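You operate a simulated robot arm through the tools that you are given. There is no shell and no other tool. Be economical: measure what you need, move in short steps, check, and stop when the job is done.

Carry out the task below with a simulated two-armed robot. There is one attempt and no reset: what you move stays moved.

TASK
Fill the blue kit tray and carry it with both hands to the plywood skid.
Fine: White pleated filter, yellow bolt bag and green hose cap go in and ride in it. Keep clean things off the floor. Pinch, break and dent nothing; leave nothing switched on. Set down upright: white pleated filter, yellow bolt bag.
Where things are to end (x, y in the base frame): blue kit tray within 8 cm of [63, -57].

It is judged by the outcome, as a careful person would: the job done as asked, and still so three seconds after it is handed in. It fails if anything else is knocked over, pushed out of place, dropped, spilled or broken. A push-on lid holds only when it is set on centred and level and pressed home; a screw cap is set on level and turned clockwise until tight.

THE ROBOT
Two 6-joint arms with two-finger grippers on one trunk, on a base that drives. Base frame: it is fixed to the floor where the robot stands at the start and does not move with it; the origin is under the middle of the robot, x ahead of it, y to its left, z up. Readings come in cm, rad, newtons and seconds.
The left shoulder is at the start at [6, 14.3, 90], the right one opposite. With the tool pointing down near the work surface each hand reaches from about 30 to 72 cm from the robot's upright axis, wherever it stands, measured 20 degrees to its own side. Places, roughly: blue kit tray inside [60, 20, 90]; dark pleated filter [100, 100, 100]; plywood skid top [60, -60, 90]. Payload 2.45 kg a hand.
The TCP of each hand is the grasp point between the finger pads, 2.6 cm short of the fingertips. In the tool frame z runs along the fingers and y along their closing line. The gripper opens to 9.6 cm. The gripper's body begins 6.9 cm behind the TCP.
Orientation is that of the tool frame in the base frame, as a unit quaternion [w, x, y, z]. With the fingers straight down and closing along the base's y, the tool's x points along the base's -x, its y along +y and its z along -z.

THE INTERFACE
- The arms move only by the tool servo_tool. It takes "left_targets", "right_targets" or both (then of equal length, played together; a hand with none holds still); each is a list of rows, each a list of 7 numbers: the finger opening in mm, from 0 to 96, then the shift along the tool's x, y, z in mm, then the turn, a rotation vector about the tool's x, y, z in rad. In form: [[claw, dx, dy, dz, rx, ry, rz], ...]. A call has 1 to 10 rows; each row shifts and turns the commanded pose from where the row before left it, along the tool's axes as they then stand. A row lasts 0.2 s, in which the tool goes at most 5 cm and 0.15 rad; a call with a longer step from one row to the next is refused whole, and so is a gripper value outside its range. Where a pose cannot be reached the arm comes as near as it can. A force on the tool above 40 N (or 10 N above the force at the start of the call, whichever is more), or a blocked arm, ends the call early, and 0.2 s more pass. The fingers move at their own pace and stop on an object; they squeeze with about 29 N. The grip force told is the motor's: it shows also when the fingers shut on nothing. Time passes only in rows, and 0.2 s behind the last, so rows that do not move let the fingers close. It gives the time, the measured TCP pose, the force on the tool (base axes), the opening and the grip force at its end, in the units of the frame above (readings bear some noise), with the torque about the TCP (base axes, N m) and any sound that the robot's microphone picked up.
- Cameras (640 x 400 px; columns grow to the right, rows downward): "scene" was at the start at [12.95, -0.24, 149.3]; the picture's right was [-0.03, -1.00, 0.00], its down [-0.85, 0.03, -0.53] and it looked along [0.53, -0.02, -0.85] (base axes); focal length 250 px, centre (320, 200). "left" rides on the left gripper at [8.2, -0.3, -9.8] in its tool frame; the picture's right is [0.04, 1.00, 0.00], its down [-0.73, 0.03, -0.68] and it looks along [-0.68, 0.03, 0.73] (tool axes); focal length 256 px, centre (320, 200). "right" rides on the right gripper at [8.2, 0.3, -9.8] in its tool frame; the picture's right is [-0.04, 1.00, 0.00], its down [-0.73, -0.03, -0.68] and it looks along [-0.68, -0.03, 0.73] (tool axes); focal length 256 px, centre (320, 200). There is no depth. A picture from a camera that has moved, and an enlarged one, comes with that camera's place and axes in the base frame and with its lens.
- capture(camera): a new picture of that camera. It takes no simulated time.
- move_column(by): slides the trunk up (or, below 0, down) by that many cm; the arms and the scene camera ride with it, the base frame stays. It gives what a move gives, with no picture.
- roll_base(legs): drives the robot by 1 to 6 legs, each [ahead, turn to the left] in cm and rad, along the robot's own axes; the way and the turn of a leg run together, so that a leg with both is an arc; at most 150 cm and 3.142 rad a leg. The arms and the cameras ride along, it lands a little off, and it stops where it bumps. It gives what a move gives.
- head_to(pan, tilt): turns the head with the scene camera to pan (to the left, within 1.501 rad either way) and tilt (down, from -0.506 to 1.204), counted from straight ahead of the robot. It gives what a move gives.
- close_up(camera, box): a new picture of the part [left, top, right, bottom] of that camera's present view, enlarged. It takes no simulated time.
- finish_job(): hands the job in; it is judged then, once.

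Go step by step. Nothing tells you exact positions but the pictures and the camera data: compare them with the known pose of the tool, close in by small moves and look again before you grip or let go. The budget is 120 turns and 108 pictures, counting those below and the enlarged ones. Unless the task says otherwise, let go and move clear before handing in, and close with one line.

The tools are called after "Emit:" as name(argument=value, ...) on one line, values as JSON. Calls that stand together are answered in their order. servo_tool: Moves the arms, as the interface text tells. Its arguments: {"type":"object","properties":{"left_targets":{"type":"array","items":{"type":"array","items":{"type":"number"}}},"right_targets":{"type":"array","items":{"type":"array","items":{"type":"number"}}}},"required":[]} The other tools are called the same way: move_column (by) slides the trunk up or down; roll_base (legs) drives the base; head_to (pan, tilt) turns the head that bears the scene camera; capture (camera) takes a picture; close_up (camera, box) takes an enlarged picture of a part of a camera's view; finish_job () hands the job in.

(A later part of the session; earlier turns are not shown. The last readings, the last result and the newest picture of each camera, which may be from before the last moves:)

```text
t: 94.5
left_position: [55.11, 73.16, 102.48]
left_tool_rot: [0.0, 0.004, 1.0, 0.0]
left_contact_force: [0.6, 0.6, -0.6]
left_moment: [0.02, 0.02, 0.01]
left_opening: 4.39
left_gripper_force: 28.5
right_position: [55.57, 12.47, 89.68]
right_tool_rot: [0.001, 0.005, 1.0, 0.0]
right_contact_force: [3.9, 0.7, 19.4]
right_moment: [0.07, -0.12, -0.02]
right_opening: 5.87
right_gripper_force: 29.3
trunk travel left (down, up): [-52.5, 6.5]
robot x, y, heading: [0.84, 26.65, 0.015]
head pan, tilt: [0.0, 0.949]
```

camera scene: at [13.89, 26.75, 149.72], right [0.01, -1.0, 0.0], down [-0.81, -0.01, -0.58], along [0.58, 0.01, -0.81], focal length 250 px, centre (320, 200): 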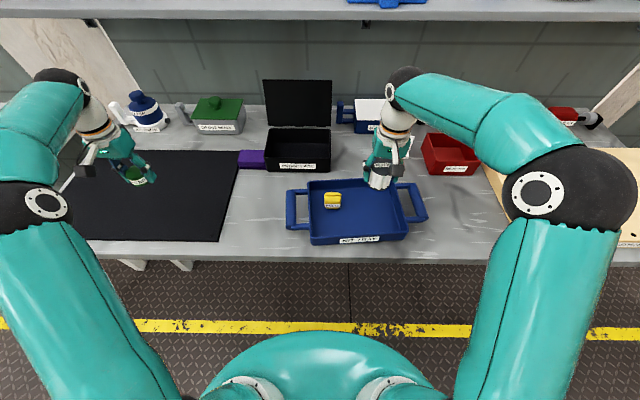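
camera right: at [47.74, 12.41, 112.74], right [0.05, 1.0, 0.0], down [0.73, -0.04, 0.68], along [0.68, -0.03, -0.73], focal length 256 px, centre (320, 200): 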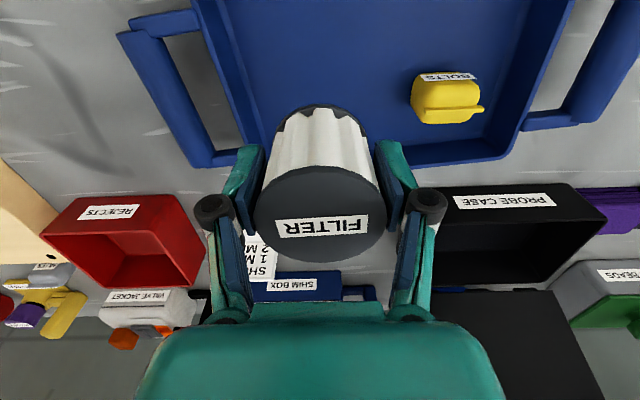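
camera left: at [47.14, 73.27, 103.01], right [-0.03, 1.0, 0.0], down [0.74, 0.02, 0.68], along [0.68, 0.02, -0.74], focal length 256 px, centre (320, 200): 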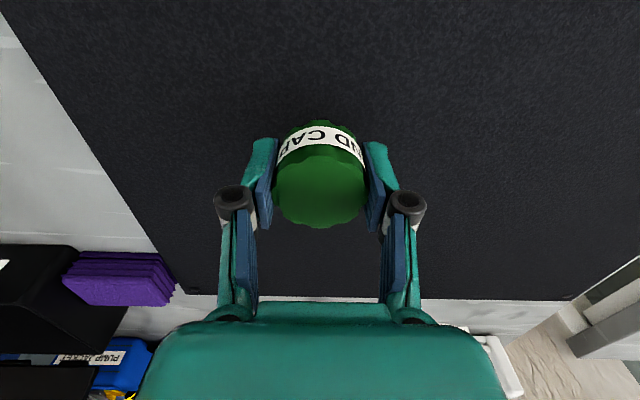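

The filter is down on the tray floor. I'll release it and back the right hand away.

Emit:
servo_tool(right_targets=[[54, 0, 0, -2, 0, 0, 0], [66, 0, 0, 0, 0, 0, 0], [76, 0, 0, 0, 0, 0, 0], [76, 0, 0, 0, 0, 0, 0], [76, 0, 0, -20, 0, 0, 0], [76, 0, 0, -40, 0, 0, 0], [76, 0, 0, -45, 0, 0, 0], [76, 0, 0, -45, 0, 0, 0], [96, 0, -40, 0, 0, 0, 0], [96, 0, -45, 0, 0, 0, 0]])

Emit:
servo_tool(right_targets=[[96, 0, -45, 0, 0, 0, 0], [96, 0, -45, 0, 0, 0, 0], [96, 0, -45, 0, 0, 0, 0], [96, 0, 0, 0, 0, 0, 0]])

Emit:
capture(camera="scene")

Emit:
capture(camera="right")

```text
t: 96.7
left_position: [55.22, 73.17, 102.51]
left_tool_rot: [0.0, 0.003, 1.0, 0.001]
left_contact_force: [0.2, 0.3, 0.0]
left_moment: [0.02, 0.01, -0.02]
left_opening: 4.39
left_gripper_force: 29.4
right_position: [55.89, 4.21, 104.85]
right_tool_rot: [-0.001, 0.005, 1.0, 0.001]
right_contact_force: [-0.3, 0.3, 0.4]
right_moment: [0.05, 0.04, 0.0]
right_opening: 9.61
right_gripper_force: 0.0
trunk travel left (down, up): [-52.5, 6.5]
robot x, y, heading: [0.68, 26.67, 0.01]
head pan, tilt: [0.0, 0.949]
```

```text
t: 97.7
left_position: [55.29, 73.28, 102.39]
left_tool_rot: [0.0, 0.004, 1.0, 0.0]
left_contact_force: [-0.6, 0.3, 0.4]
left_moment: [0.02, -0.03, -0.02]
left_opening: 4.41
left_gripper_force: 29.2
right_position: [55.72, -9.35, 104.92]
right_tool_rot: [-0.001, 0.004, 1.0, 0.0]
right_contact_force: [-0.1, 0.4, 0.4]
right_moment: [0.02, 0.01, 0.01]
right_opening: 9.61
right_gripper_force: 0.0
trunk travel left (down, up): [-52.5, 6.5]
robot x, y, heading: [0.55, 26.97, 0.014]
head pan, tilt: [0.0, 0.949]
```

```text
54 pictures are left
camera scene: at [13.92, 26.86, 149.72], right [0.01, -1.0, 0.0], down [-0.81, -0.01, -0.58], along [0.58, 0.01, -0.81], focal length 250 px, centre (320, 200)
```

scene: 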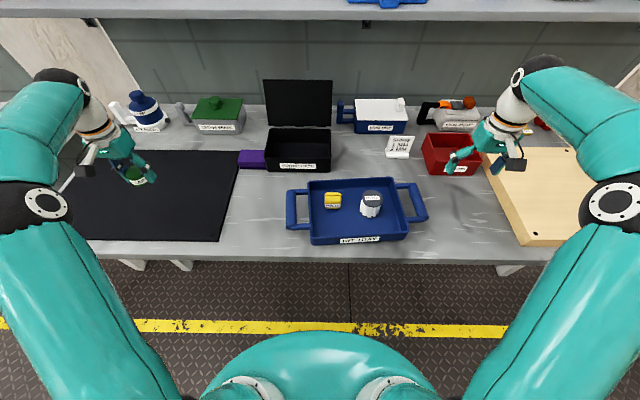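

```text
53 pictures are left
camera right: at [47.59, -9.05, 114.8], right [0.05, 1.0, 0.0], down [0.73, -0.04, 0.68], along [0.68, -0.03, -0.73], focal length 256 px, centre (320, 200)
```

right: 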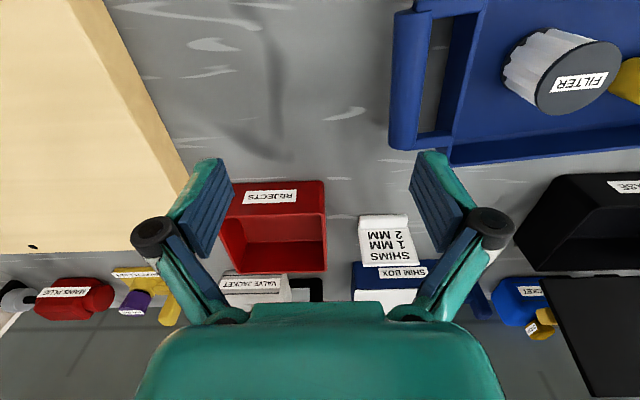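

Filter and bag both stand in the tray. Next I'll bring the cap above the tray's front-left, about [50.2, 22].

Emit:
servo_tool(left_targets=[[30, 4, -40, 0, 0, 0, 0], [30, 5, -47, 0, 0, 0, 0], [30, 5, -47, 0, 0, 0, 0], [30, 5, -47, 0, 0, 0, 0], [30, 5, -47, 0, 0, 0, 0], [30, 5, -47, 0, 0, 0, 0], [30, 5, -47, 0, 0, 0, 0], [30, 4, -47, 0, 0, 0, 0], [30, 4, -47, 0, 0, 0, 0], [30, 4, -47, 0, 0, 0, 0]])

Emit:
servo_tool(left_targets=[[30, 4, -49, 0, 0, 0, 0], [30, 0, 0, 30, 0, 0, 0], [30, 0, 0, 20, 0, 0, 0], [30, 0, 0, 0, 0, 0, 0]])

Emit:
capture(camera="left")

Emit:
close_up(camera="scene", box=[275, 160, 435, 260])

```text
t: 99.9
left_position: [50.66, 26.93, 102.02]
left_tool_rot: [0.0, 0.003, 1.0, 0.0]
left_contact_force: [0.5, -0.2, 0.1]
left_moment: [0.03, 0.01, -0.04]
left_opening: 4.38
left_gripper_force: 28.8
right_position: [55.67, -9.47, 104.98]
right_tool_rot: [-0.001, 0.005, 1.0, 0.0]
right_contact_force: [0.0, -0.8, -0.2]
right_moment: [0.01, -0.02, 0.0]
right_opening: 9.62
right_gripper_force: 0.0
trunk travel left (down, up): [-52.5, 6.5]
robot x, y, heading: [0.41, 26.77, 0.014]
head pan, tilt: [0.0, 0.949]
```

```text
t: 100.9
left_position: [50.05, 22.42, 97.28]
left_tool_rot: [0.0, 0.003, 1.0, -0.001]
left_contact_force: [0.4, -0.3, 0.3]
left_moment: [-0.01, 0.04, -0.04]
left_opening: 4.36
left_gripper_force: 29.1
right_position: [55.69, -9.33, 105.04]
right_tool_rot: [-0.001, 0.005, 1.0, 0.001]
right_contact_force: [0.7, -0.5, 0.0]
right_moment: [0.01, -0.01, -0.01]
right_opening: 9.59
right_gripper_force: 0.0
trunk travel left (down, up): [-52.5, 6.5]
robot x, y, heading: [0.33, 26.5, 0.013]
head pan, tilt: [0.0, 0.949]
```

```text
52 pictures are left
camera left: at [41.88, 22.11, 107.01], right [-0.03, 1.0, 0.0], down [0.73, 0.03, 0.68], along [0.68, 0.02, -0.73], focal length 256 px, centre (320, 200)
```

left: 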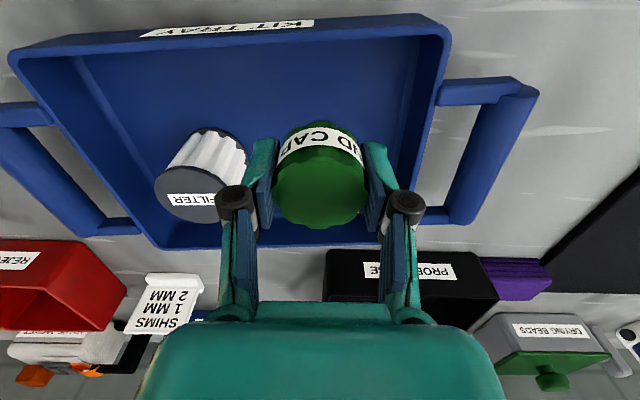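

```text
4.00 times, centred on (355, 210) of scene
camera zoom: at [13.9, 26.83, 149.72], right [0.01, -1.0, 0.0], down [-0.81, -0.01, -0.58], along [0.58, 0.01, -0.81], focal length 1002 px, centre (180, 160)
```

zoom: 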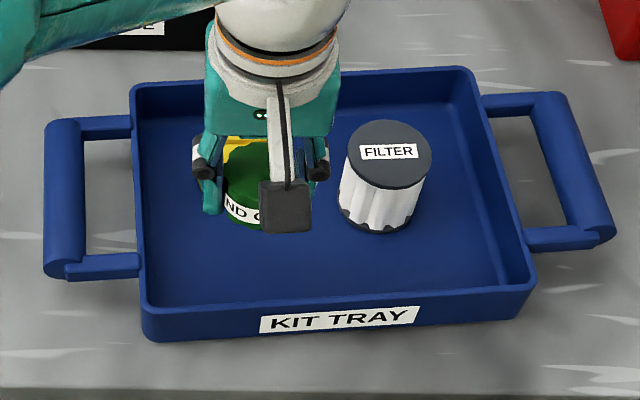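

Clear of bag, filter and walls. I'll lower the cap.

Emit:
servo_tool(left_targets=[[30, 0, 0, 35, 0, 0, 0], [30, 0, 0, 35, 0, 0, 0], [30, 0, 0, 10, 0, 0, 0], [30, 0, 0, 0, 0, 0, 0]])

Emit:
servo_tool(left_targets=[[30, 0, 0, 3, 0, 0, 0], [30, 0, 0, 2, 0, 0, 0], [30, 0, 0, 0, 0, 0, 0]])

Emit:
servo_tool(left_targets=[[30, 0, 0, 2, 0, 0, 0], [30, 0, 0, 0, 0, 0, 0]])

Emit:
servo_tool(left_targets=[[30, 0, 0, 2, 0, 0, 0], [30, 0, 0, 0, 0, 0, 0]])

```text
t: 101.9
left_position: [49.98, 22.21, 89.37]
left_tool_rot: [0.0, 0.004, 1.0, -0.001]
left_contact_force: [-0.2, -0.4, -0.9]
left_moment: [0.04, 0.02, -0.02]
left_opening: 4.36
left_gripper_force: 29.1
right_position: [55.81, -9.44, 104.88]
right_tool_rot: [-0.001, 0.004, 1.0, -0.001]
right_contact_force: [-0.1, 0.7, 0.6]
right_moment: [0.02, 0.0, -0.04]
right_opening: 9.61
right_gripper_force: 0.1
trunk travel left (down, up): [-52.5, 6.5]
robot x, y, heading: [0.16, 26.95, 0.018]
head pan, tilt: [0.0, 0.949]
```

```text
t: 102.7
left_position: [49.86, 22.36, 88.86]
left_tool_rot: [0.0, 0.003, 1.0, 0.0]
left_contact_force: [-1.0, -0.1, 0.5]
left_moment: [0.0, -0.01, -0.02]
left_opening: 4.33
left_gripper_force: 28.8
right_position: [55.74, -9.47, 105.0]
right_tool_rot: [-0.001, 0.005, 1.0, 0.0]
right_contact_force: [0.0, 0.8, 0.5]
right_moment: [-0.02, -0.03, -0.03]
right_opening: 9.63
right_gripper_force: 0.1
trunk travel left (down, up): [-52.5, 6.5]
robot x, y, heading: [0.79, 26.09, 0.015]
head pan, tilt: [0.0, 0.949]
```

```text
t: 103.3
left_position: [49.91, 22.26, 88.59]
left_tool_rot: [0.0, 0.004, 1.0, 0.0]
left_contact_force: [0.2, 0.3, 0.0]
left_moment: [0.01, 0.02, -0.02]
left_opening: 4.37
left_gripper_force: 28.8
right_position: [55.66, -9.33, 105.01]
right_tool_rot: [-0.001, 0.005, 1.0, 0.0]
right_contact_force: [0.6, -0.1, -0.7]
right_moment: [0.0, 0.02, 0.01]
right_opening: 9.59
right_gripper_force: 0.0
trunk travel left (down, up): [-52.5, 6.5]
robot x, y, heading: [0.65, 26.37, 0.01]
head pan, tilt: [0.0, 0.949]
```

```text
t: 103.9
left_position: [49.91, 22.31, 88.39]
left_tool_rot: [-0.001, 0.004, 1.0, 0.0]
left_contact_force: [-0.5, -0.4, -0.3]
left_moment: [0.03, -0.04, -0.02]
left_opening: 4.36
left_gripper_force: 28.6
right_position: [55.66, -9.32, 104.91]
right_tool_rot: [-0.001, 0.005, 1.0, 0.001]
right_contact_force: [-0.1, -0.4, -0.5]
right_moment: [0.02, 0.02, -0.02]
right_opening: 9.62
right_gripper_force: 0.0
trunk travel left (down, up): [-52.5, 6.5]
robot x, y, heading: [0.7, 26.71, 0.014]
head pan, tilt: [0.0, 0.949]
```

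Emit:
servo_tool(left_targets=[[30, 0, 0, 2, 0, 0, 0], [30, 0, 0, 0, 0, 0, 0]])

Emit:
servo_tool(left_targets=[[30, 0, 0, 2, 0, 0, 0], [30, 0, 0, 0, 0, 0, 0]])

Emit:
servo_tool(left_targets=[[30, 0, 0, 1, 0, 0, 0], [30, 0, 0, 0, 0, 0, 0]])

```text
t: 104.5
left_position: [49.96, 22.31, 88.23]
left_tool_rot: [0.001, 0.003, 1.0, 0.0]
left_contact_force: [-0.1, 0.0, 0.4]
left_moment: [0.01, -0.01, -0.02]
left_opening: 4.38
left_gripper_force: 28.9
right_position: [55.75, -9.53, 104.91]
right_tool_rot: [-0.001, 0.005, 1.0, 0.0]
right_contact_force: [0.0, -0.9, 0.7]
right_moment: [0.02, -0.01, 0.03]
right_opening: 9.61
right_gripper_force: 0.0
trunk travel left (down, up): [-52.5, 6.5]
robot x, y, heading: [0.63, 26.76, 0.019]
head pan, tilt: [0.0, 0.949]
```

```text
t: 105.1
left_position: [49.83, 22.24, 88.11]
left_tool_rot: [0.001, 0.003, 1.0, 0.0]
left_contact_force: [0.7, 0.1, 9.6]
left_moment: [0.12, 0.01, 0.0]
left_opening: 4.35
left_gripper_force: 29.0
right_position: [55.71, -9.4, 105.0]
right_tool_rot: [0.0, 0.006, 1.0, 0.0]
right_contact_force: [-0.5, -0.5, -0.1]
right_moment: [0.01, 0.01, 0.01]
right_opening: 9.58
right_gripper_force: 0.0
trunk travel left (down, up): [-52.5, 6.5]
robot x, y, heading: [0.84, 26.18, 0.012]
head pan, tilt: [0.0, 0.949]
```

```text
t: 105.7
left_position: [50.0, 22.2, 88.06]
left_tool_rot: [0.0, 0.002, 1.0, -0.001]
left_contact_force: [0.7, 2.4, 14.2]
left_moment: [0.2, 0.01, 0.03]
left_opening: 4.34
left_gripper_force: 28.5
right_position: [55.57, -9.42, 104.97]
right_tool_rot: [0.0, 0.005, 1.0, 0.0]
right_contact_force: [-0.1, -0.5, 0.1]
right_moment: [-0.02, -0.02, 0.01]
right_opening: 9.62
right_gripper_force: 0.0
trunk travel left (down, up): [-52.5, 6.5]
robot x, y, heading: [0.45, 26.35, 0.011]
head pan, tilt: [0.0, 0.949]
```

The cap is on the tray floor, so I'll release it, rise, and move aside above the left handle.

Emit:
servo_tool(left_targets=[[30, 0, 0, -1, 0, 0, 0], [50, 0, 0, 0, 0, 0, 0], [62, 0, 0, 0, 0, 0, 0], [62, 0, 0, 0, 0, 0, 0], [62, 0, 0, -20, 0, 0, 0], [62, 0, 0, -40, 0, 0, 0], [62, 0, 0, -45, 0, 0, 0], [70, 0, 0, -45, 0, 0, 0], [80, -10, 40, 0, 0, 0, 0], [90, -15, 45, 0, 0, 0, 0]])

Emit:
servo_tool(left_targets=[[90, -12, 45, 0, 0, 0, 0], [90, 0, 5, 0, 0, 0, 0], [90, 0, 0, 0, 0, 0, 0]])

Emit:
capture(camera="scene")

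Emit:
close_up(camera="scene", box=[275, 160, 435, 260])

Emit:
capture(camera="left")

```text
t: 107.9
left_position: [52.28, 30.72, 103.15]
left_tool_rot: [0.0, 0.004, 1.0, -0.001]
left_contact_force: [0.1, 0.4, 0.2]
left_moment: [-0.01, 0.01, 0.02]
left_opening: 8.98
left_gripper_force: 0.1
right_position: [55.75, -9.32, 105.01]
right_tool_rot: [0.0, 0.005, 1.0, 0.0]
right_contact_force: [0.2, 0.3, 0.0]
right_moment: [0.01, 0.01, 0.01]
right_opening: 9.57
right_gripper_force: 0.0
trunk travel left (down, up): [-52.5, 6.5]
robot x, y, heading: [0.34, 26.52, 0.016]
head pan, tilt: [0.0, 0.949]
```

```text
t: 108.7
left_position: [53.71, 35.72, 102.87]
left_tool_rot: [0.001, 0.003, 1.0, 0.0]
left_contact_force: [-0.4, 1.1, -0.2]
left_moment: [0.01, 0.01, 0.01]
left_opening: 9.01
left_gripper_force: 0.1
right_position: [55.77, -9.42, 104.94]
right_tool_rot: [-0.001, 0.005, 1.0, 0.0]
right_contact_force: [-0.8, 0.7, 0.3]
right_moment: [-0.01, 0.03, 0.0]
right_opening: 9.61
right_gripper_force: 0.0
trunk travel left (down, up): [-52.5, 6.5]
robot x, y, heading: [0.7, 26.45, 0.012]
head pan, tilt: [0.0, 0.949]
```

```text
50 pictures are left
camera scene: at [13.94, 26.83, 149.71], right [0.01, -1.0, 0.0], down [-0.81, -0.01, -0.58], along [0.58, 0.01, -0.81], focal length 250 px, centre (320, 200)
```

scene: 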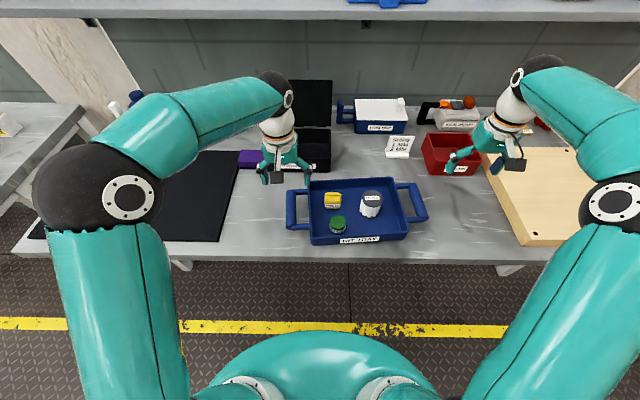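

```text
4.00 times, centred on (355, 210) of scene
camera zoom: at [13.94, 26.83, 149.71], right [0.01, -1.0, 0.0], down [-0.81, -0.01, -0.58], along [0.58, 0.01, -0.81], focal length 1002 px, centre (180, 160)
```

zoom: 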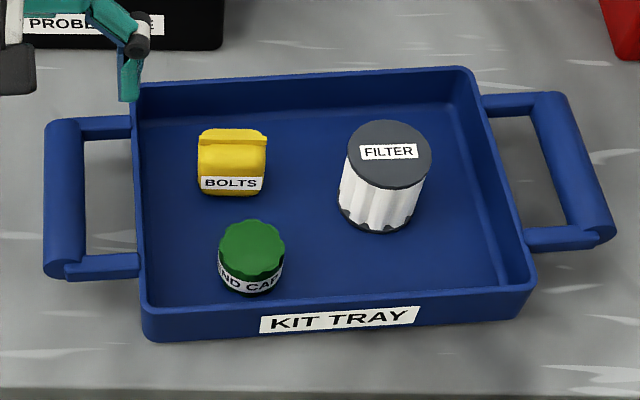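

```text
48 pictures are left
camera left: at [45.66, 35.42, 112.72], right [-0.03, 1.0, 0.0], down [0.73, 0.02, 0.68], along [0.68, 0.02, -0.73], focal length 256 px, centre (320, 200)
```

left: 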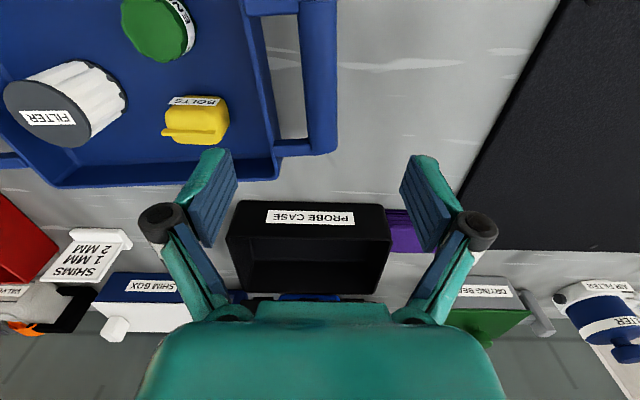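

All three are in the tray and standing. Next come the tray handles; I'll zoom in on both bars to line up the grips.

Emit:
close_up(camera="left", box=[220, 0, 420, 125])

Emit:
close_up(camera="right", box=[360, 0, 560, 125])

```text
3.20 times, centred on (320, 62) of left
camera zoom: at [45.66, 35.42, 112.72], right [-0.03, 1.0, 0.0], down [0.73, 0.02, 0.68], along [0.68, 0.02, -0.73], focal length 819 px, centre (320, 640)
```

zoom: 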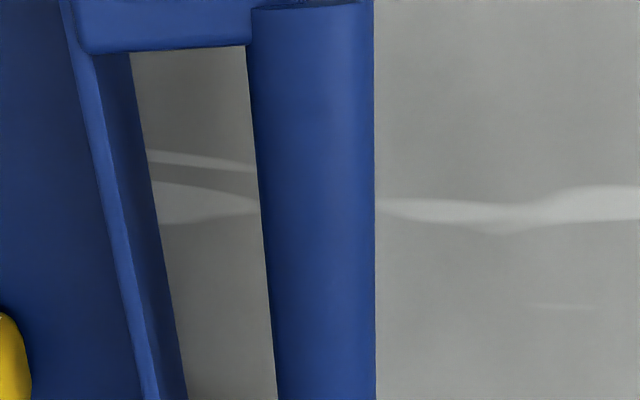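

```text
3.20 times, centred on (460, 62) of right
camera zoom: at [47.6, -9.03, 114.77], right [0.05, 1.0, 0.0], down [0.73, -0.04, 0.68], along [0.68, -0.03, -0.74], focal length 819 px, centre (-128, 640)
```

zoom: 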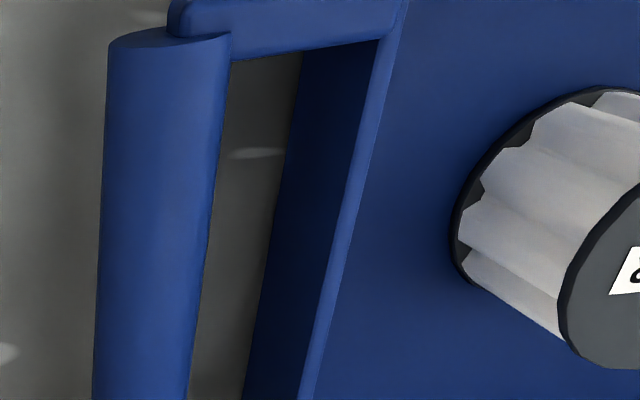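

Bars run along x with about 0.08 rad yaw: left bar centre ≈[53.8, 35.7], right ≈[56.5, -1.2], z≈90, 2.9 cm thick, with a 2.6 cm gap to the wall. I'll align both hands, narrow the openings to 52 mm, and come down partway.

Emit:
servo_tool(left_targets=[[52, 0, 0, 0, 0, 0, -0.08], [52, 0, 0, 0, 0, 0, 0], [52, 0, 0, 20, 0, 0, 0], [52, 0, 0, 20, 0, 0, 0], [52, 0, 0, 15, 0, 0, 0]], right_targets=[[52, -4, 40, 0, 0, 0, 0], [52, -4, 41, 0, 0, 0, 0], [52, 0, 0, 30, 0, 0, -0.08], [52, 0, 0, 30, 0, 0, 0], [52, 0, 0, 15, 0, 0, 0]])

Emit:
capture(camera="left")

Emit:
capture(camera="right")

```text
t: 109.9
left_position: [53.7, 35.77, 97.38]
left_tool_rot: [0.0, -0.036, 0.999, 0.0]
left_contact_force: [-0.3, -1.1, -0.4]
left_moment: [-0.01, -0.02, 0.03]
left_opening: 5.18
left_gripper_force: 0.1
right_position: [56.44, -1.26, 97.32]
right_tool_rot: [0.0, -0.036, 0.999, 0.0]
right_contact_force: [0.2, 0.3, 0.1]
right_moment: [-0.01, 0.0, -0.01]
right_opening: 5.21
right_gripper_force: 0.1
trunk travel left (down, up): [-52.5, 6.5]
robot x, y, heading: [0.33, 26.72, 0.012]
head pan, tilt: [0.0, 0.949]
```

```text
45 pictures are left
camera left: at [45.62, 34.95, 107.2], right [-0.11, 0.99, 0.0], down [0.73, 0.08, 0.68], along [0.67, 0.08, -0.73], focal length 256 px, centre (320, 200)
```

left: 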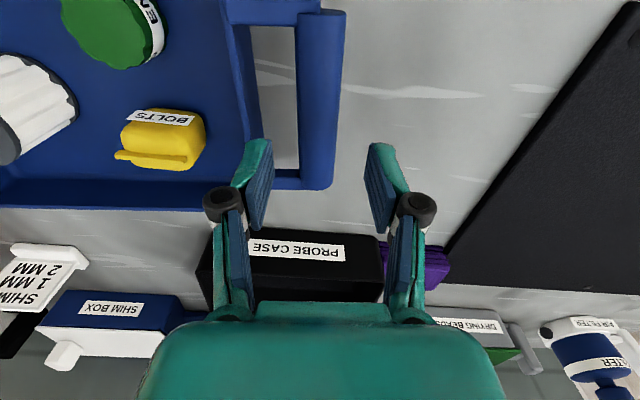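

```text
44 pictures are left
camera right: at [48.35, -1.59, 107.18], right [-0.03, 1.0, 0.0], down [0.73, 0.02, 0.68], along [0.68, 0.02, -0.73], focal length 256 px, centre (320, 200)
```

right: 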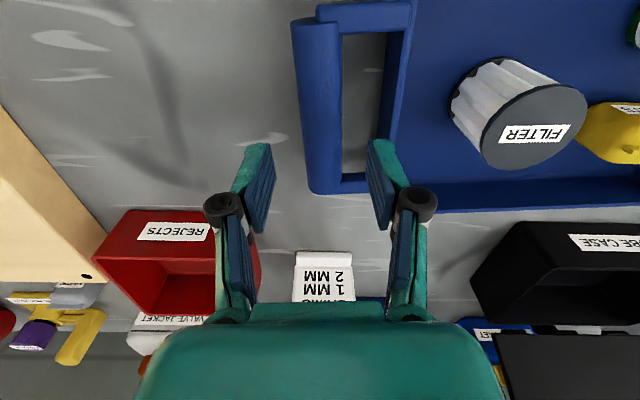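

Both bars are centred between the fingers. I'll lower to bar height.

Emit:
servo_tool(left_targets=[[52, 0, 0, 25, 0, 0, 0], [52, 0, 0, 20, 0, 0, 0], [52, 0, 0, 15, 0, 0, 0], [52, 0, 0, 12, 0, 0, 0], [52, 0, 0, 0, 0, 0, 0]], right_targets=[[52, 0, 1, 25, 0, 0, 0], [52, 0, 0, 20, 0, 0, 0], [52, 0, 0, 15, 0, 0, 0], [52, 0, 0, 12, 0, 0, 0], [52, 0, 0, 0, 0, 0, 0]])

Emit:
capture(camera="left")

Emit:
capture(camera="right")

```text
t: 111.1
left_position: [53.71, 35.91, 90.27]
left_tool_rot: [0.0, -0.036, 0.999, 0.0]
left_contact_force: [0.3, 0.9, 0.9]
left_moment: [0.0, 0.02, -0.01]
left_opening: 5.21
left_gripper_force: 0.1
right_position: [56.36, -1.22, 90.17]
right_tool_rot: [0.0, -0.035, 0.999, 0.0]
right_contact_force: [0.1, -0.7, 1.0]
right_moment: [-0.04, 0.0, 0.02]
right_opening: 5.21
right_gripper_force: 0.0
trunk travel left (down, up): [-52.5, 6.5]
robot x, y, heading: [0.3, 26.64, 0.011]
head pan, tilt: [0.0, 0.949]
```

```text
43 pictures are left
camera left: at [45.65, 35.03, 100.03], right [-0.11, 0.99, 0.0], down [0.73, 0.08, 0.68], along [0.67, 0.08, -0.73], focal length 256 px, centre (320, 200)
```

left: 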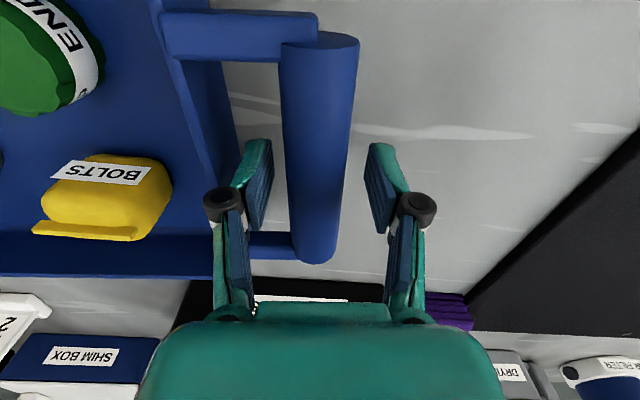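

```text
42 pictures are left
camera right: at [48.25, -1.62, 100.04], right [-0.03, 1.0, 0.0], down [0.73, 0.02, 0.68], along [0.68, 0.02, -0.73], focal length 256 px, centre (320, 200)
```

right: 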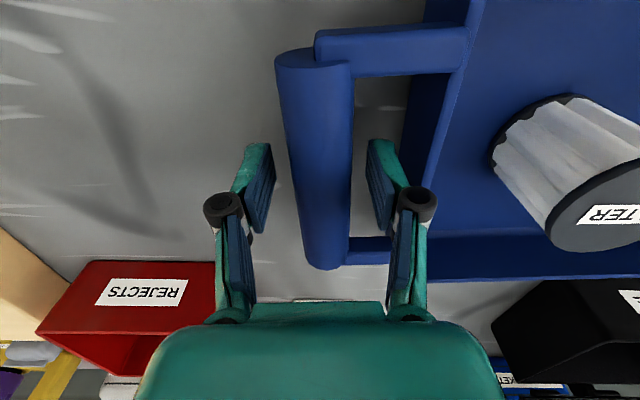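

Fingers are around both bars at the right height. I'll close both grips.

Emit:
servo_tool(left_targets=[[40, 0, 0, 0, 0, 0, 0], [30, 0, 0, 0, 0, 0, 0], [20, 0, 0, 0, 0, 0, 0], [15, 0, 0, 0, 0, 0, 0], [15, 0, 0, 0, 0, 0, 0]], right_targets=[[40, 0, 0, 0, 0, 0, 0], [30, 0, 0, 0, 0, 0, 0], [20, 0, 0, 0, 0, 0, 0], [15, 0, 0, 0, 0, 0, 0], [15, 0, 0, 0, 0, 0, 0]])

Emit:
servo_tool(left_targets=[[15, 0, 0, -5, 0, 0, 0], [15, 0, 0, -10, 0, 0, 0], [15, 0, 0, -10, 0, 0, 0], [15, 0, 0, 0, 0, 0, 0]], right_targets=[[15, 0, 0, -5, 0, 0, 0], [15, 0, 0, -10, 0, 0, 0], [15, 0, 0, -10, 0, 0, 0], [15, 0, 0, 0, 0, 0, 0]])

Emit:
capture(camera="scene")

```text
t: 112.3
left_position: [53.77, 35.89, 90.37]
left_tool_rot: [0.001, -0.038, 0.999, -0.001]
left_contact_force: [5.2, -23.4, -0.1]
left_moment: [-0.18, 0.17, 0.78]
left_opening: 2.85
left_gripper_force: 28.6
right_position: [56.31, -1.12, 90.16]
right_tool_rot: [-0.001, -0.035, 0.999, 0.001]
right_contact_force: [-4.2, 21.5, 3.9]
right_moment: [0.21, -0.05, 0.74]
right_opening: 2.88
right_gripper_force: 29.3
trunk travel left (down, up): [-52.5, 6.5]
robot x, y, heading: [0.92, 26.46, 0.013]
head pan, tilt: [0.0, 0.949]
```

```text
t: 113.3
left_position: [54.02, 35.74, 92.8]
left_tool_rot: [0.0, -0.036, 0.999, -0.002]
left_contact_force: [5.9, -27.6, -4.0]
left_moment: [-0.17, -0.42, 0.63]
left_opening: 2.85
left_gripper_force: 29.0
right_position: [56.35, -1.28, 92.51]
right_tool_rot: [0.0, -0.035, 0.999, 0.002]
right_contact_force: [-5.2, 29.3, -4.8]
right_moment: [-0.03, 0.42, 0.72]
right_opening: 2.86
right_gripper_force: 28.9
trunk travel left (down, up): [-52.5, 6.5]
robot x, y, heading: [0.71, 26.47, 0.014]
head pan, tilt: [0.0, 0.949]
```

```text
41 pictures are left
camera scene: at [14.01, 26.77, 149.71], right [0.01, -1.0, 0.0], down [-0.81, -0.01, -0.58], along [0.58, 0.01, -0.81], focal length 250 px, centre (320, 200)
```

scene: 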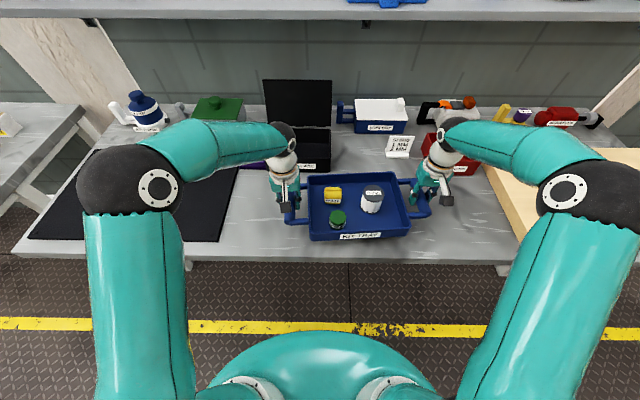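

The tray is lifting evenly, but the hands are pulling it apart slightly (~28 N). I'll ease inwards 2 mm each, then lift.

Emit:
servo_tool(left_targets=[[15, 0, -2, 0, 0, 0, 0], [15, 0, -1, -10, 0, 0, 0], [15, 0, 0, -20, 0, 0, 0], [15, 0, 0, -20, 0, 0, 0], [15, 0, 0, -20, 0, 0, 0], [15, 0, 0, -20, 0, 0, 0], [15, 0, 0, -20, 0, 0, 0], [15, 0, 0, -10, 0, 0, 0], [15, 0, 0, 0, 0, 0, 0]], right_targets=[[15, 0, 2, 0, 0, 0, 0], [15, 0, 1, -10, 0, 0, 0], [15, 0, 0, -20, 0, 0, 0], [15, 0, 0, -20, 0, 0, 0], [15, 0, 0, -20, 0, 0, 0], [15, 0, 0, -20, 0, 0, 0], [15, 0, 0, -20, 0, 0, 0], [15, 0, 0, -10, 0, 0, 0], [15, 0, 0, 0, 0, 0, 0]])

Emit:
capture(camera="scene")

```text
t: 115.3
left_position: [54.09, 35.72, 104.74]
left_tool_rot: [0.0, -0.037, 0.999, 0.002]
left_contact_force: [2.1, 23.2, -3.9]
left_moment: [0.05, 0.36, 0.71]
left_opening: 2.86
left_gripper_force: 29.0
right_position: [56.58, -1.34, 104.75]
right_tool_rot: [0.0, -0.033, 0.999, -0.001]
right_contact_force: [-1.0, -24.2, -3.5]
right_moment: [0.03, -0.33, 0.5]
right_opening: 2.87
right_gripper_force: 29.1
trunk travel left (down, up): [-52.5, 6.5]
robot x, y, heading: [0.55, 26.65, 0.013]
head pan, tilt: [0.0, 0.949]
```

```text
40 pictures are left
camera scene: at [14.0, 26.78, 149.71], right [0.01, -1.0, 0.0], down [-0.81, -0.01, -0.58], along [0.58, 0.01, -0.81], focal length 250 px, centre (320, 200)
```

scene: 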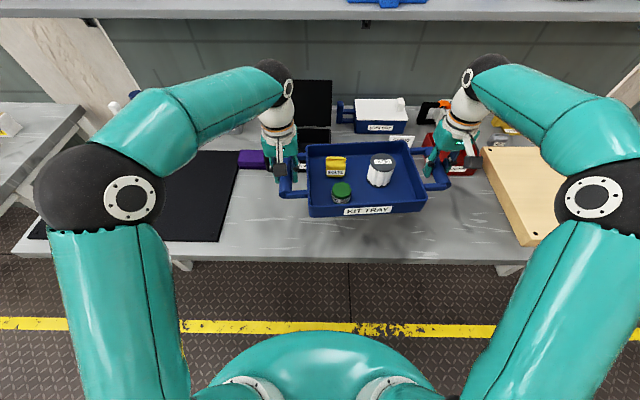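

I'll ease out by 1.5 mm each so the tray is carried without strain, then back off a first bit and check.

Emit:
servo_tool(left_targets=[[15, 0, 1.5, 0, 0, 0, 0], [15, 0, 0, 0, 0, 0, 0]], right_targets=[[15, 0, -1.5, 0, 0, 0, 0], [15, 0, 0, 0, 0, 0, 0]])

Emit:
roll_base(legs=[[-25, 0]])

Emit:
capture(camera="scene")

```text
t: 115.9
left_position: [54.06, 35.6, 104.76]
left_tool_rot: [0.0, -0.037, 0.999, 0.0]
left_contact_force: [2.6, 16.1, -3.1]
left_moment: [0.2, 0.22, 0.6]
left_opening: 2.85
left_gripper_force: 28.8
right_position: [56.54, -1.25, 104.64]
right_tool_rot: [0.0, -0.037, 0.999, -0.002]
right_contact_force: [-3.3, -15.2, -3.2]
right_moment: [-0.04, -0.22, 0.7]
right_opening: 2.84
right_gripper_force: 28.4
trunk travel left (down, up): [-52.5, 6.5]
robot x, y, heading: [0.79, 26.53, 0.014]
head pan, tilt: [0.0, 0.949]
```

```text
t: 117.7
left_position: [28.88, 35.06, 104.74]
left_tool_rot: [0.0, -0.036, 0.999, 0.001]
left_contact_force: [2.6, 12.8, -2.8]
left_moment: [0.11, -0.26, 0.74]
left_opening: 2.85
left_gripper_force: 28.8
right_position: [31.25, -1.77, 104.67]
right_tool_rot: [0.0, -0.034, 0.999, 0.0]
right_contact_force: [-4.0, -13.2, -3.2]
right_moment: [-0.15, 0.22, 0.76]
right_opening: 2.85
right_gripper_force: 29.1
trunk travel left (down, up): [-52.5, 6.5]
robot x, y, heading: [-24.52, 26.22, 0.011]
head pan, tilt: [0.0, 0.949]
```

```text
39 pictures are left
camera scene: at [-11.15, 26.41, 149.73], right [0.01, -1.0, 0.0], down [-0.81, -0.01, -0.58], along [0.58, 0.01, -0.81], focal length 250 px, centre (320, 200)
```

scene: 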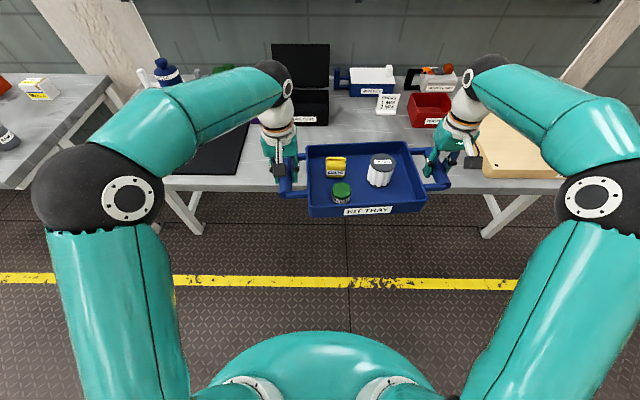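

The load rides steadily. I'll back off 30 cm more, then turn right.

Emit:
roll_base(legs=[[-30, 0]])

Emit:
roll_base(legs=[[0, -0.6]])

Emit:
capture(camera="scene")

```text
t: 119.8
left_position: [-1.42, 35.07, 104.88]
left_tool_rot: [0.0, -0.039, 0.999, 0.0]
left_contact_force: [3.9, 1.4, -3.1]
left_moment: [0.03, -0.38, 0.74]
left_opening: 2.86
left_gripper_force: 28.6
right_position: [1.2, -1.79, 104.63]
right_tool_rot: [-0.001, -0.037, 0.999, 0.0]
right_contact_force: [-4.3, -1.8, -3.3]
right_moment: [-0.15, 0.31, 0.75]
right_opening: 2.86
right_gripper_force: 29.3
trunk travel left (down, up): [-52.5, 6.5]
robot x, y, heading: [-54.54, 25.93, 0.015]
head pan, tilt: [0.0, 0.949]
```

```text
t: 122.0
left_position: [-5.95, 2.73, 104.73]
left_tool_rot: [-0.001, 0.263, 0.965, 0.0]
left_contact_force: [4.5, -1.4, -3.7]
left_moment: [-0.09, -0.15, 0.7]
left_opening: 2.84
left_gripper_force: 28.9
right_position: [-24.78, -28.83, 104.66]
right_tool_rot: [-0.002, 0.266, 0.964, 0.001]
right_contact_force: [-3.9, 1.3, -3.6]
right_moment: [0.04, 0.19, 0.72]
right_opening: 2.86
right_gripper_force: 29.6
trunk travel left (down, up): [-52.5, 6.5]
robot x, y, heading: [-53.34, 28.6, -0.6]
head pan, tilt: [0.0, 0.949]
```

```text
38 pictures are left
camera scene: at [-42.09, 20.91, 149.7], right [-0.56, -0.83, 0.0], down [-0.68, 0.45, -0.58], along [0.48, -0.32, -0.81], focal length 250 px, centre (320, 200)
```

scene: 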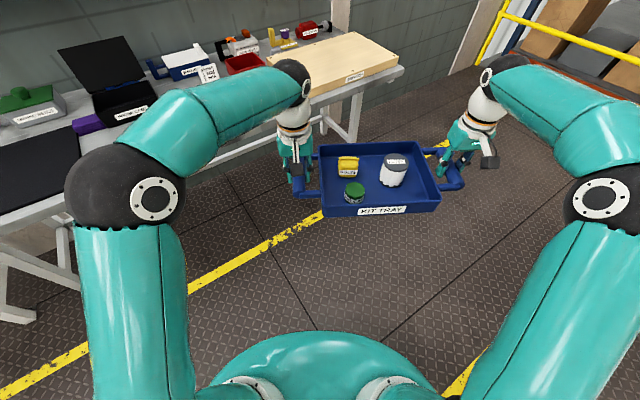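

Steady. I'll turn another 0.6 right and then drive ahead in stages.

Emit:
roll_base(legs=[[0, -0.6]])

Emit:
roll_base(legs=[[40, 0]])

Emit:
capture(camera="scene")

```text
t: 124.3
left_position: [-28.57, -19.68, 104.82]
left_tool_rot: [-0.001, 0.537, 0.844, 0.001]
left_contact_force: [1.7, -3.8, -3.3]
left_moment: [-0.17, -0.03, 0.68]
left_opening: 2.84
left_gripper_force: 28.5
right_position: [-62.12, -35.33, 104.68]
right_tool_rot: [-0.001, 0.538, 0.843, 0.0]
right_contact_force: [-1.1, 2.9, -3.8]
right_moment: [0.13, 0.18, 0.73]
right_opening: 2.84
right_gripper_force: 29.3
trunk travel left (down, up): [-52.5, 6.5]
robot x, y, heading: [-50.44, 29.56, -1.188]
head pan, tilt: [0.0, 0.949]
```

```text
t: 126.8
left_position: [-13.67, -56.92, 104.74]
left_tool_rot: [-0.001, 0.537, 0.844, 0.002]
left_contact_force: [1.6, -4.3, -2.9]
left_moment: [-0.04, 0.01, 0.7]
left_opening: 2.85
left_gripper_force: 28.6
right_position: [-47.28, -72.32, 104.69]
right_tool_rot: [-0.002, 0.539, 0.842, 0.002]
right_contact_force: [-1.9, 3.2, -3.2]
right_moment: [0.06, 0.05, 0.67]
right_opening: 2.87
right_gripper_force: 29.3
trunk travel left (down, up): [-52.5, 6.5]
robot x, y, heading: [-35.26, -7.84, -1.191]
head pan, tilt: [0.0, 0.949]
```

```text
37 pictures are left
camera scene: at [-30.32, -20.35, 149.7], right [-0.93, -0.37, 0.0], down [-0.3, 0.76, -0.58], along [0.22, -0.54, -0.81], focal length 250 px, centre (320, 200)
```

scene: 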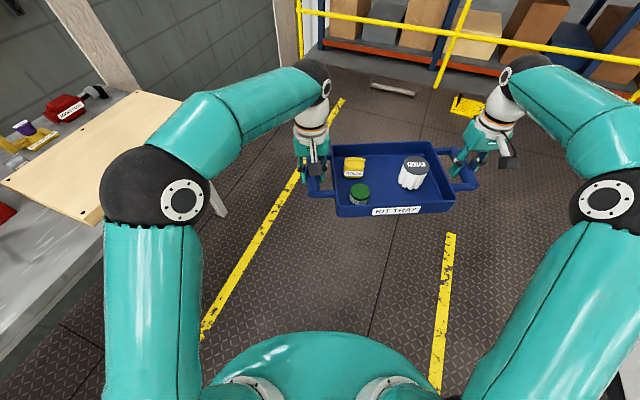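

Emit:
roll_base(legs=[[40, 0]])

Emit:
roll_base(legs=[[0, 0.6]])

Emit:
capture(camera="scene")

```text
t: 129.3
left_position: [2.22, -94.05, 104.76]
left_tool_rot: [-0.001, 0.532, 0.847, 0.002]
left_contact_force: [1.7, -4.3, -3.5]
left_moment: [-0.19, -0.03, 0.67]
left_opening: 2.87
left_gripper_force: 29.0
right_position: [-31.34, -109.97, 104.72]
right_tool_rot: [-0.002, 0.534, 0.845, 0.001]
right_contact_force: [-1.7, 3.6, -3.2]
right_moment: [0.16, 0.16, 0.68]
right_opening: 2.86
right_gripper_force: 28.6
trunk travel left (down, up): [-52.5, 6.5]
robot x, y, heading: [-19.98, -45.22, -1.176]
head pan, tilt: [0.0, 0.949]
```

```text
t: 131.6
left_position: [25.64, -73.47, 104.77]
left_tool_rot: [-0.002, 0.265, 0.964, 0.002]
left_contact_force: [3.9, -1.9, -4.0]
left_moment: [-0.12, -0.1, 0.74]
left_opening: 2.83
left_gripper_force: 29.2
right_position: [6.74, -105.18, 104.8]
right_tool_rot: [-0.002, 0.265, 0.964, 0.001]
right_contact_force: [-3.1, 1.8, -4.0]
right_moment: [0.07, 0.18, 0.76]
right_opening: 2.85
right_gripper_force: 28.1
trunk travel left (down, up): [-52.5, 6.5]
robot x, y, heading: [-21.53, -47.4, -0.592]
head pan, tilt: [0.0, 0.949]
```

```text
36 pictures are left
camera scene: at [-10.39, -55.3, 149.7], right [-0.56, -0.83, 0.0], down [-0.68, 0.45, -0.58], along [0.48, -0.32, -0.81], focal length 250 px, centre (320, 200)
```

scene: 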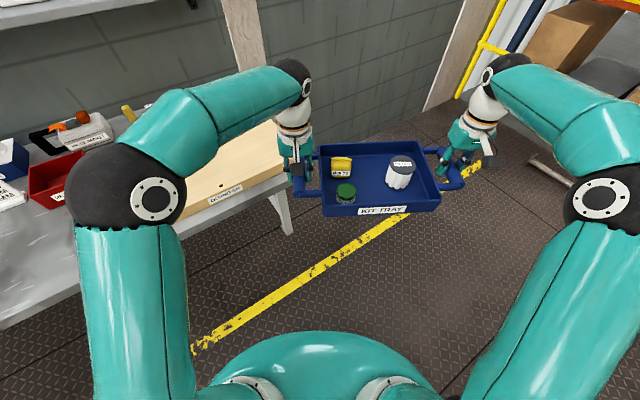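

The tray clears the skid height by about 10 cm. I'll finish the turn.

Emit:
roll_base(legs=[[0, 0.6]])

Emit:
capture(camera="scene")

Emit:
capture(camera="left")

```text
t: 133.8
left_position: [32.04, -42.86, 104.87]
left_tool_rot: [-0.002, -0.027, 1.0, 0.001]
left_contact_force: [5.0, 0.2, -3.2]
left_moment: [-0.03, -0.16, 0.68]
left_opening: 2.83
left_gripper_force: 29.2
right_position: [33.77, -79.86, 104.85]
right_tool_rot: [-0.001, -0.026, 1.0, -0.001]
right_contact_force: [-3.6, 0.1, -4.4]
right_moment: [-0.01, 0.21, 0.73]
right_opening: 2.84
right_gripper_force: 28.6
trunk travel left (down, up): [-52.5, 6.5]
robot x, y, heading: [-21.51, -51.17, -0.01]
head pan, tilt: [0.0, 0.949]
```

```text
35 pictures are left
camera scene: at [-7.97, -50.97, 149.7], right [-0.01, -1.0, 0.0], down [-0.81, 0.01, -0.58], along [0.58, -0.01, -0.81], focal length 250 px, centre (320, 200)
```

scene: 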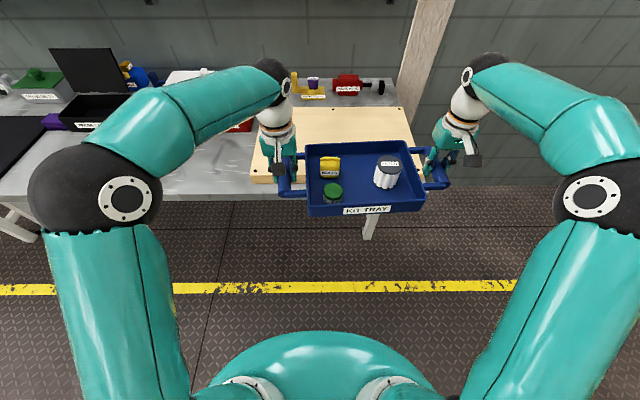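

```text
34 pictures are left
camera left: at [24.05, -43.65, 114.68], right [-0.09, 1.0, 0.0], down [0.73, 0.07, 0.68], along [0.67, 0.06, -0.74], focal length 256 px, centre (320, 200)
```

left: 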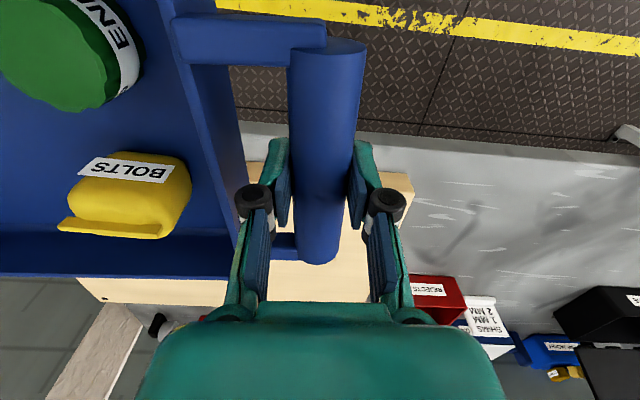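

The tray centre is at about [32.9, -61.4]. I need +30 in x and +4.4 in y, so I'll drive ahead with a slight left arc.

Emit:
roll_base(legs=[[29, 0.06]])

Emit:
capture(camera="scene")

Emit:
capture(camera="right")

Emit:
capture(camera="left")

```text
t: 135.8
left_position: [61.64, -39.19, 105.02]
left_tool_rot: [-0.002, -0.056, 0.998, 0.0]
left_contact_force: [3.3, 0.4, -3.8]
left_moment: [0.04, -0.15, 0.14]
left_opening: 2.83
left_gripper_force: 29.2
right_position: [65.59, -75.88, 104.83]
right_tool_rot: [-0.002, -0.055, 0.998, 0.0]
right_contact_force: [-2.3, -0.6, -4.1]
right_moment: [0.04, 0.19, 0.7]
right_opening: 2.82
right_gripper_force: 28.8
trunk travel left (down, up): [-52.5, 6.5]
robot x, y, heading: [8.67, -50.05, 0.048]
head pan, tilt: [0.0, 0.949]
```

```text
33 pictures are left
camera scene: at [22.13, -49.75, 149.69], right [0.05, -1.0, 0.0], down [-0.81, -0.04, -0.58], along [0.58, 0.03, -0.81], focal length 250 px, centre (320, 200)
```

scene: 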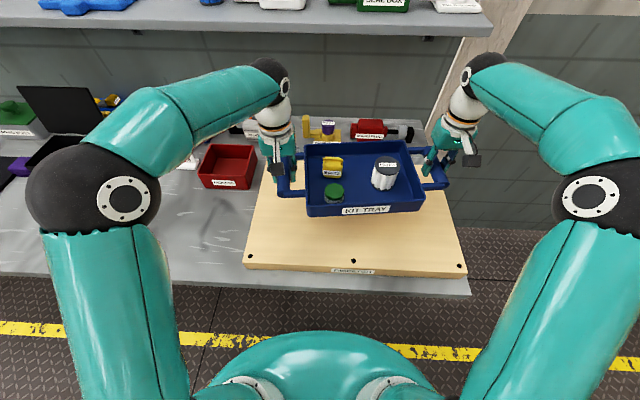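

```text
32 pictures are left
camera right: at [57.56, -76.54, 114.69], right [-0.07, 1.0, 0.0], down [0.74, 0.05, 0.68], along [0.67, 0.05, -0.74], focal length 256 px, centre (320, 200)
```

right: 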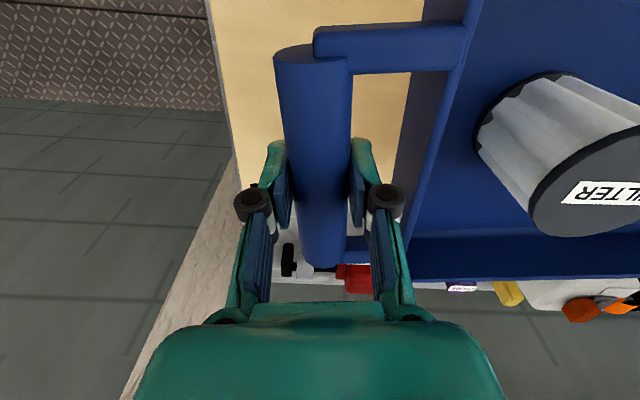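

```text
31 pictures are left
camera left: at [53.66, -40.36, 114.71], right [-0.15, 0.99, 0.0], down [0.73, 0.11, 0.68], along [0.67, 0.1, -0.74], focal length 256 px, centre (320, 200)
```

left: 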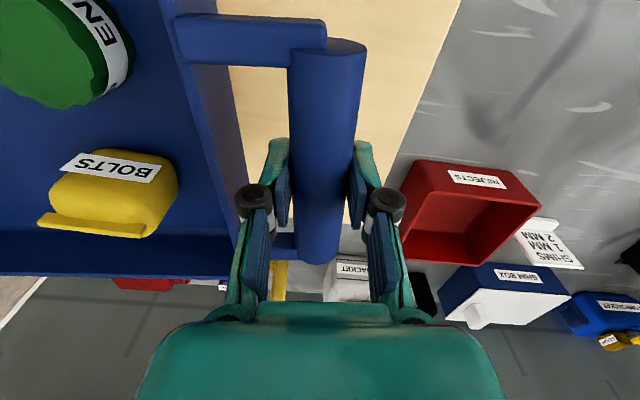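

The tray's centre is over about [63.5, -57.5], within the skid and clear of the items behind. I'll lower it in stages.

Emit:
servo_tool(left_targets=[[15, 0, 0, 15, 0, 0, 0], [15, 0, 0, 20, 0, 0, 0], [15, 0, 0, 20, 0, 0, 0], [15, 0, 0, 15, 0, 0, 0], [15, 0, 0, 10, 0, 0, 0], [15, 0, 0, 0, 0, 0, 0]], right_targets=[[15, 0, 0, 15, 0, 0, 0], [15, 0, 0, 20, 0, 0, 0], [15, 0, 0, 20, 0, 0, 0], [15, 0, 0, 15, 0, 0, 0], [15, 0, 0, 10, 0, 0, 0], [15, 0, 0, 0, 0, 0, 0]])

Emit:
capture(camera="scene")

```text
t: 137.2
left_position: [61.4, -39.03, 96.94]
left_tool_rot: [-0.001, -0.057, 0.998, 0.001]
left_contact_force: [3.9, -2.8, -3.4]
left_moment: [0.0, -0.42, 0.74]
left_opening: 2.84
left_gripper_force: 29.1
right_position: [65.53, -75.75, 96.77]
right_tool_rot: [-0.002, -0.055, 0.998, 0.0]
right_contact_force: [-4.4, 2.3, -3.5]
right_moment: [-0.17, 0.4, 0.79]
right_opening: 2.85
right_gripper_force: 28.8
trunk travel left (down, up): [-52.5, 6.5]
robot x, y, heading: [8.56, -50.28, 0.048]
head pan, tilt: [0.0, 0.949]
```

```text
30 pictures are left
camera scene: at [21.97, -49.8, 149.71], right [0.05, -1.0, 0.0], down [-0.81, -0.04, -0.58], along [0.58, 0.03, -0.81], focal length 250 px, centre (320, 200)
```

scene: 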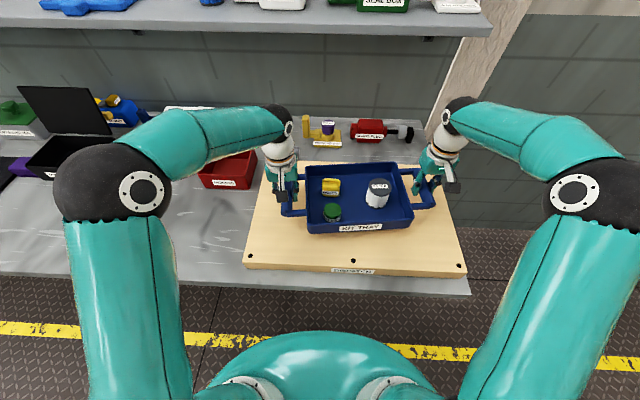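

The tray is hovering level over the skid. I'll go on down in small steps, watching the vertical force.

Emit:
servo_tool(left_targets=[[15, 0, 0, 5, 0, 0, 0], [15, 0, 0, 5, 0, 0, 0], [15, 0, 0, 0, 0, 0, 0]], right_targets=[[15, 0, 0, 5, 0, 0, 0], [15, 0, 0, 5, 0, 0, 0], [15, 0, 0, 0, 0, 0, 0]])

Emit:
servo_tool(left_targets=[[15, 0, 0, 4, 0, 0, 0], [15, 0, 0, 4, 0, 0, 0], [15, 0, 0, 0, 0, 0, 0]], right_targets=[[15, 0, 0, 4, 0, 0, 0], [15, 0, 0, 4, 0, 0, 0], [15, 0, 0, 0, 0, 0, 0]])

Emit:
servo_tool(left_targets=[[15, 0, 0, 3, 0, 0, 0], [15, 0, 0, 3, 0, 0, 0], [15, 0, 0, 0, 0, 0, 0]], right_targets=[[15, 0, 0, 3, 0, 0, 0], [15, 0, 0, 3, 0, 0, 0], [15, 0, 0, 0, 0, 0, 0]])

```text
t: 138.0
left_position: [61.29, -39.15, 95.97]
left_tool_rot: [-0.002, -0.058, 0.998, 0.001]
left_contact_force: [3.8, 1.2, -2.2]
left_moment: [-0.07, -0.24, 0.75]
left_opening: 2.85
left_gripper_force: 28.8
right_position: [65.43, -75.79, 95.94]
right_tool_rot: [-0.003, -0.055, 0.998, 0.0]
right_contact_force: [-4.2, -1.1, -3.1]
right_moment: [-0.12, 0.23, 0.78]
right_opening: 2.86
right_gripper_force: 28.9
trunk travel left (down, up): [-52.5, 6.5]
robot x, y, heading: [8.5, -50.48, 0.048]
head pan, tilt: [0.0, 0.949]
```

```text
t: 138.8
left_position: [61.45, -39.02, 95.12]
left_tool_rot: [-0.002, -0.057, 0.998, 0.001]
left_contact_force: [3.7, -2.0, -3.6]
left_moment: [0.09, 0.04, 0.66]
left_opening: 2.83
left_gripper_force: 29.7
right_position: [65.57, -76.0, 95.03]
right_tool_rot: [-0.001, -0.055, 0.998, 0.0]
right_contact_force: [-4.4, 1.8, -2.3]
right_moment: [0.08, 0.02, 0.7]
right_opening: 2.83
right_gripper_force: 28.9
trunk travel left (down, up): [-52.5, 6.5]
robot x, y, heading: [8.43, -50.17, 0.047]
head pan, tilt: [0.0, 0.949]
```

```text
t: 139.6
left_position: [61.52, -39.24, 94.9]
left_tool_rot: [0.002, -0.056, 0.998, -0.001]
left_contact_force: [10.2, -3.9, 13.6]
left_moment: [-0.15, 0.53, 0.68]
left_opening: 2.85
left_gripper_force: 28.7
right_position: [65.52, -75.96, 94.84]
right_tool_rot: [0.003, -0.055, 0.999, 0.0]
right_contact_force: [0.8, 4.5, 20.5]
right_moment: [0.06, 0.16, 0.71]
right_opening: 2.83
right_gripper_force: 28.9
trunk travel left (down, up): [-52.5, 6.5]
robot x, y, heading: [8.61, -50.18, 0.05]
head pan, tilt: [0.0, 0.949]
```

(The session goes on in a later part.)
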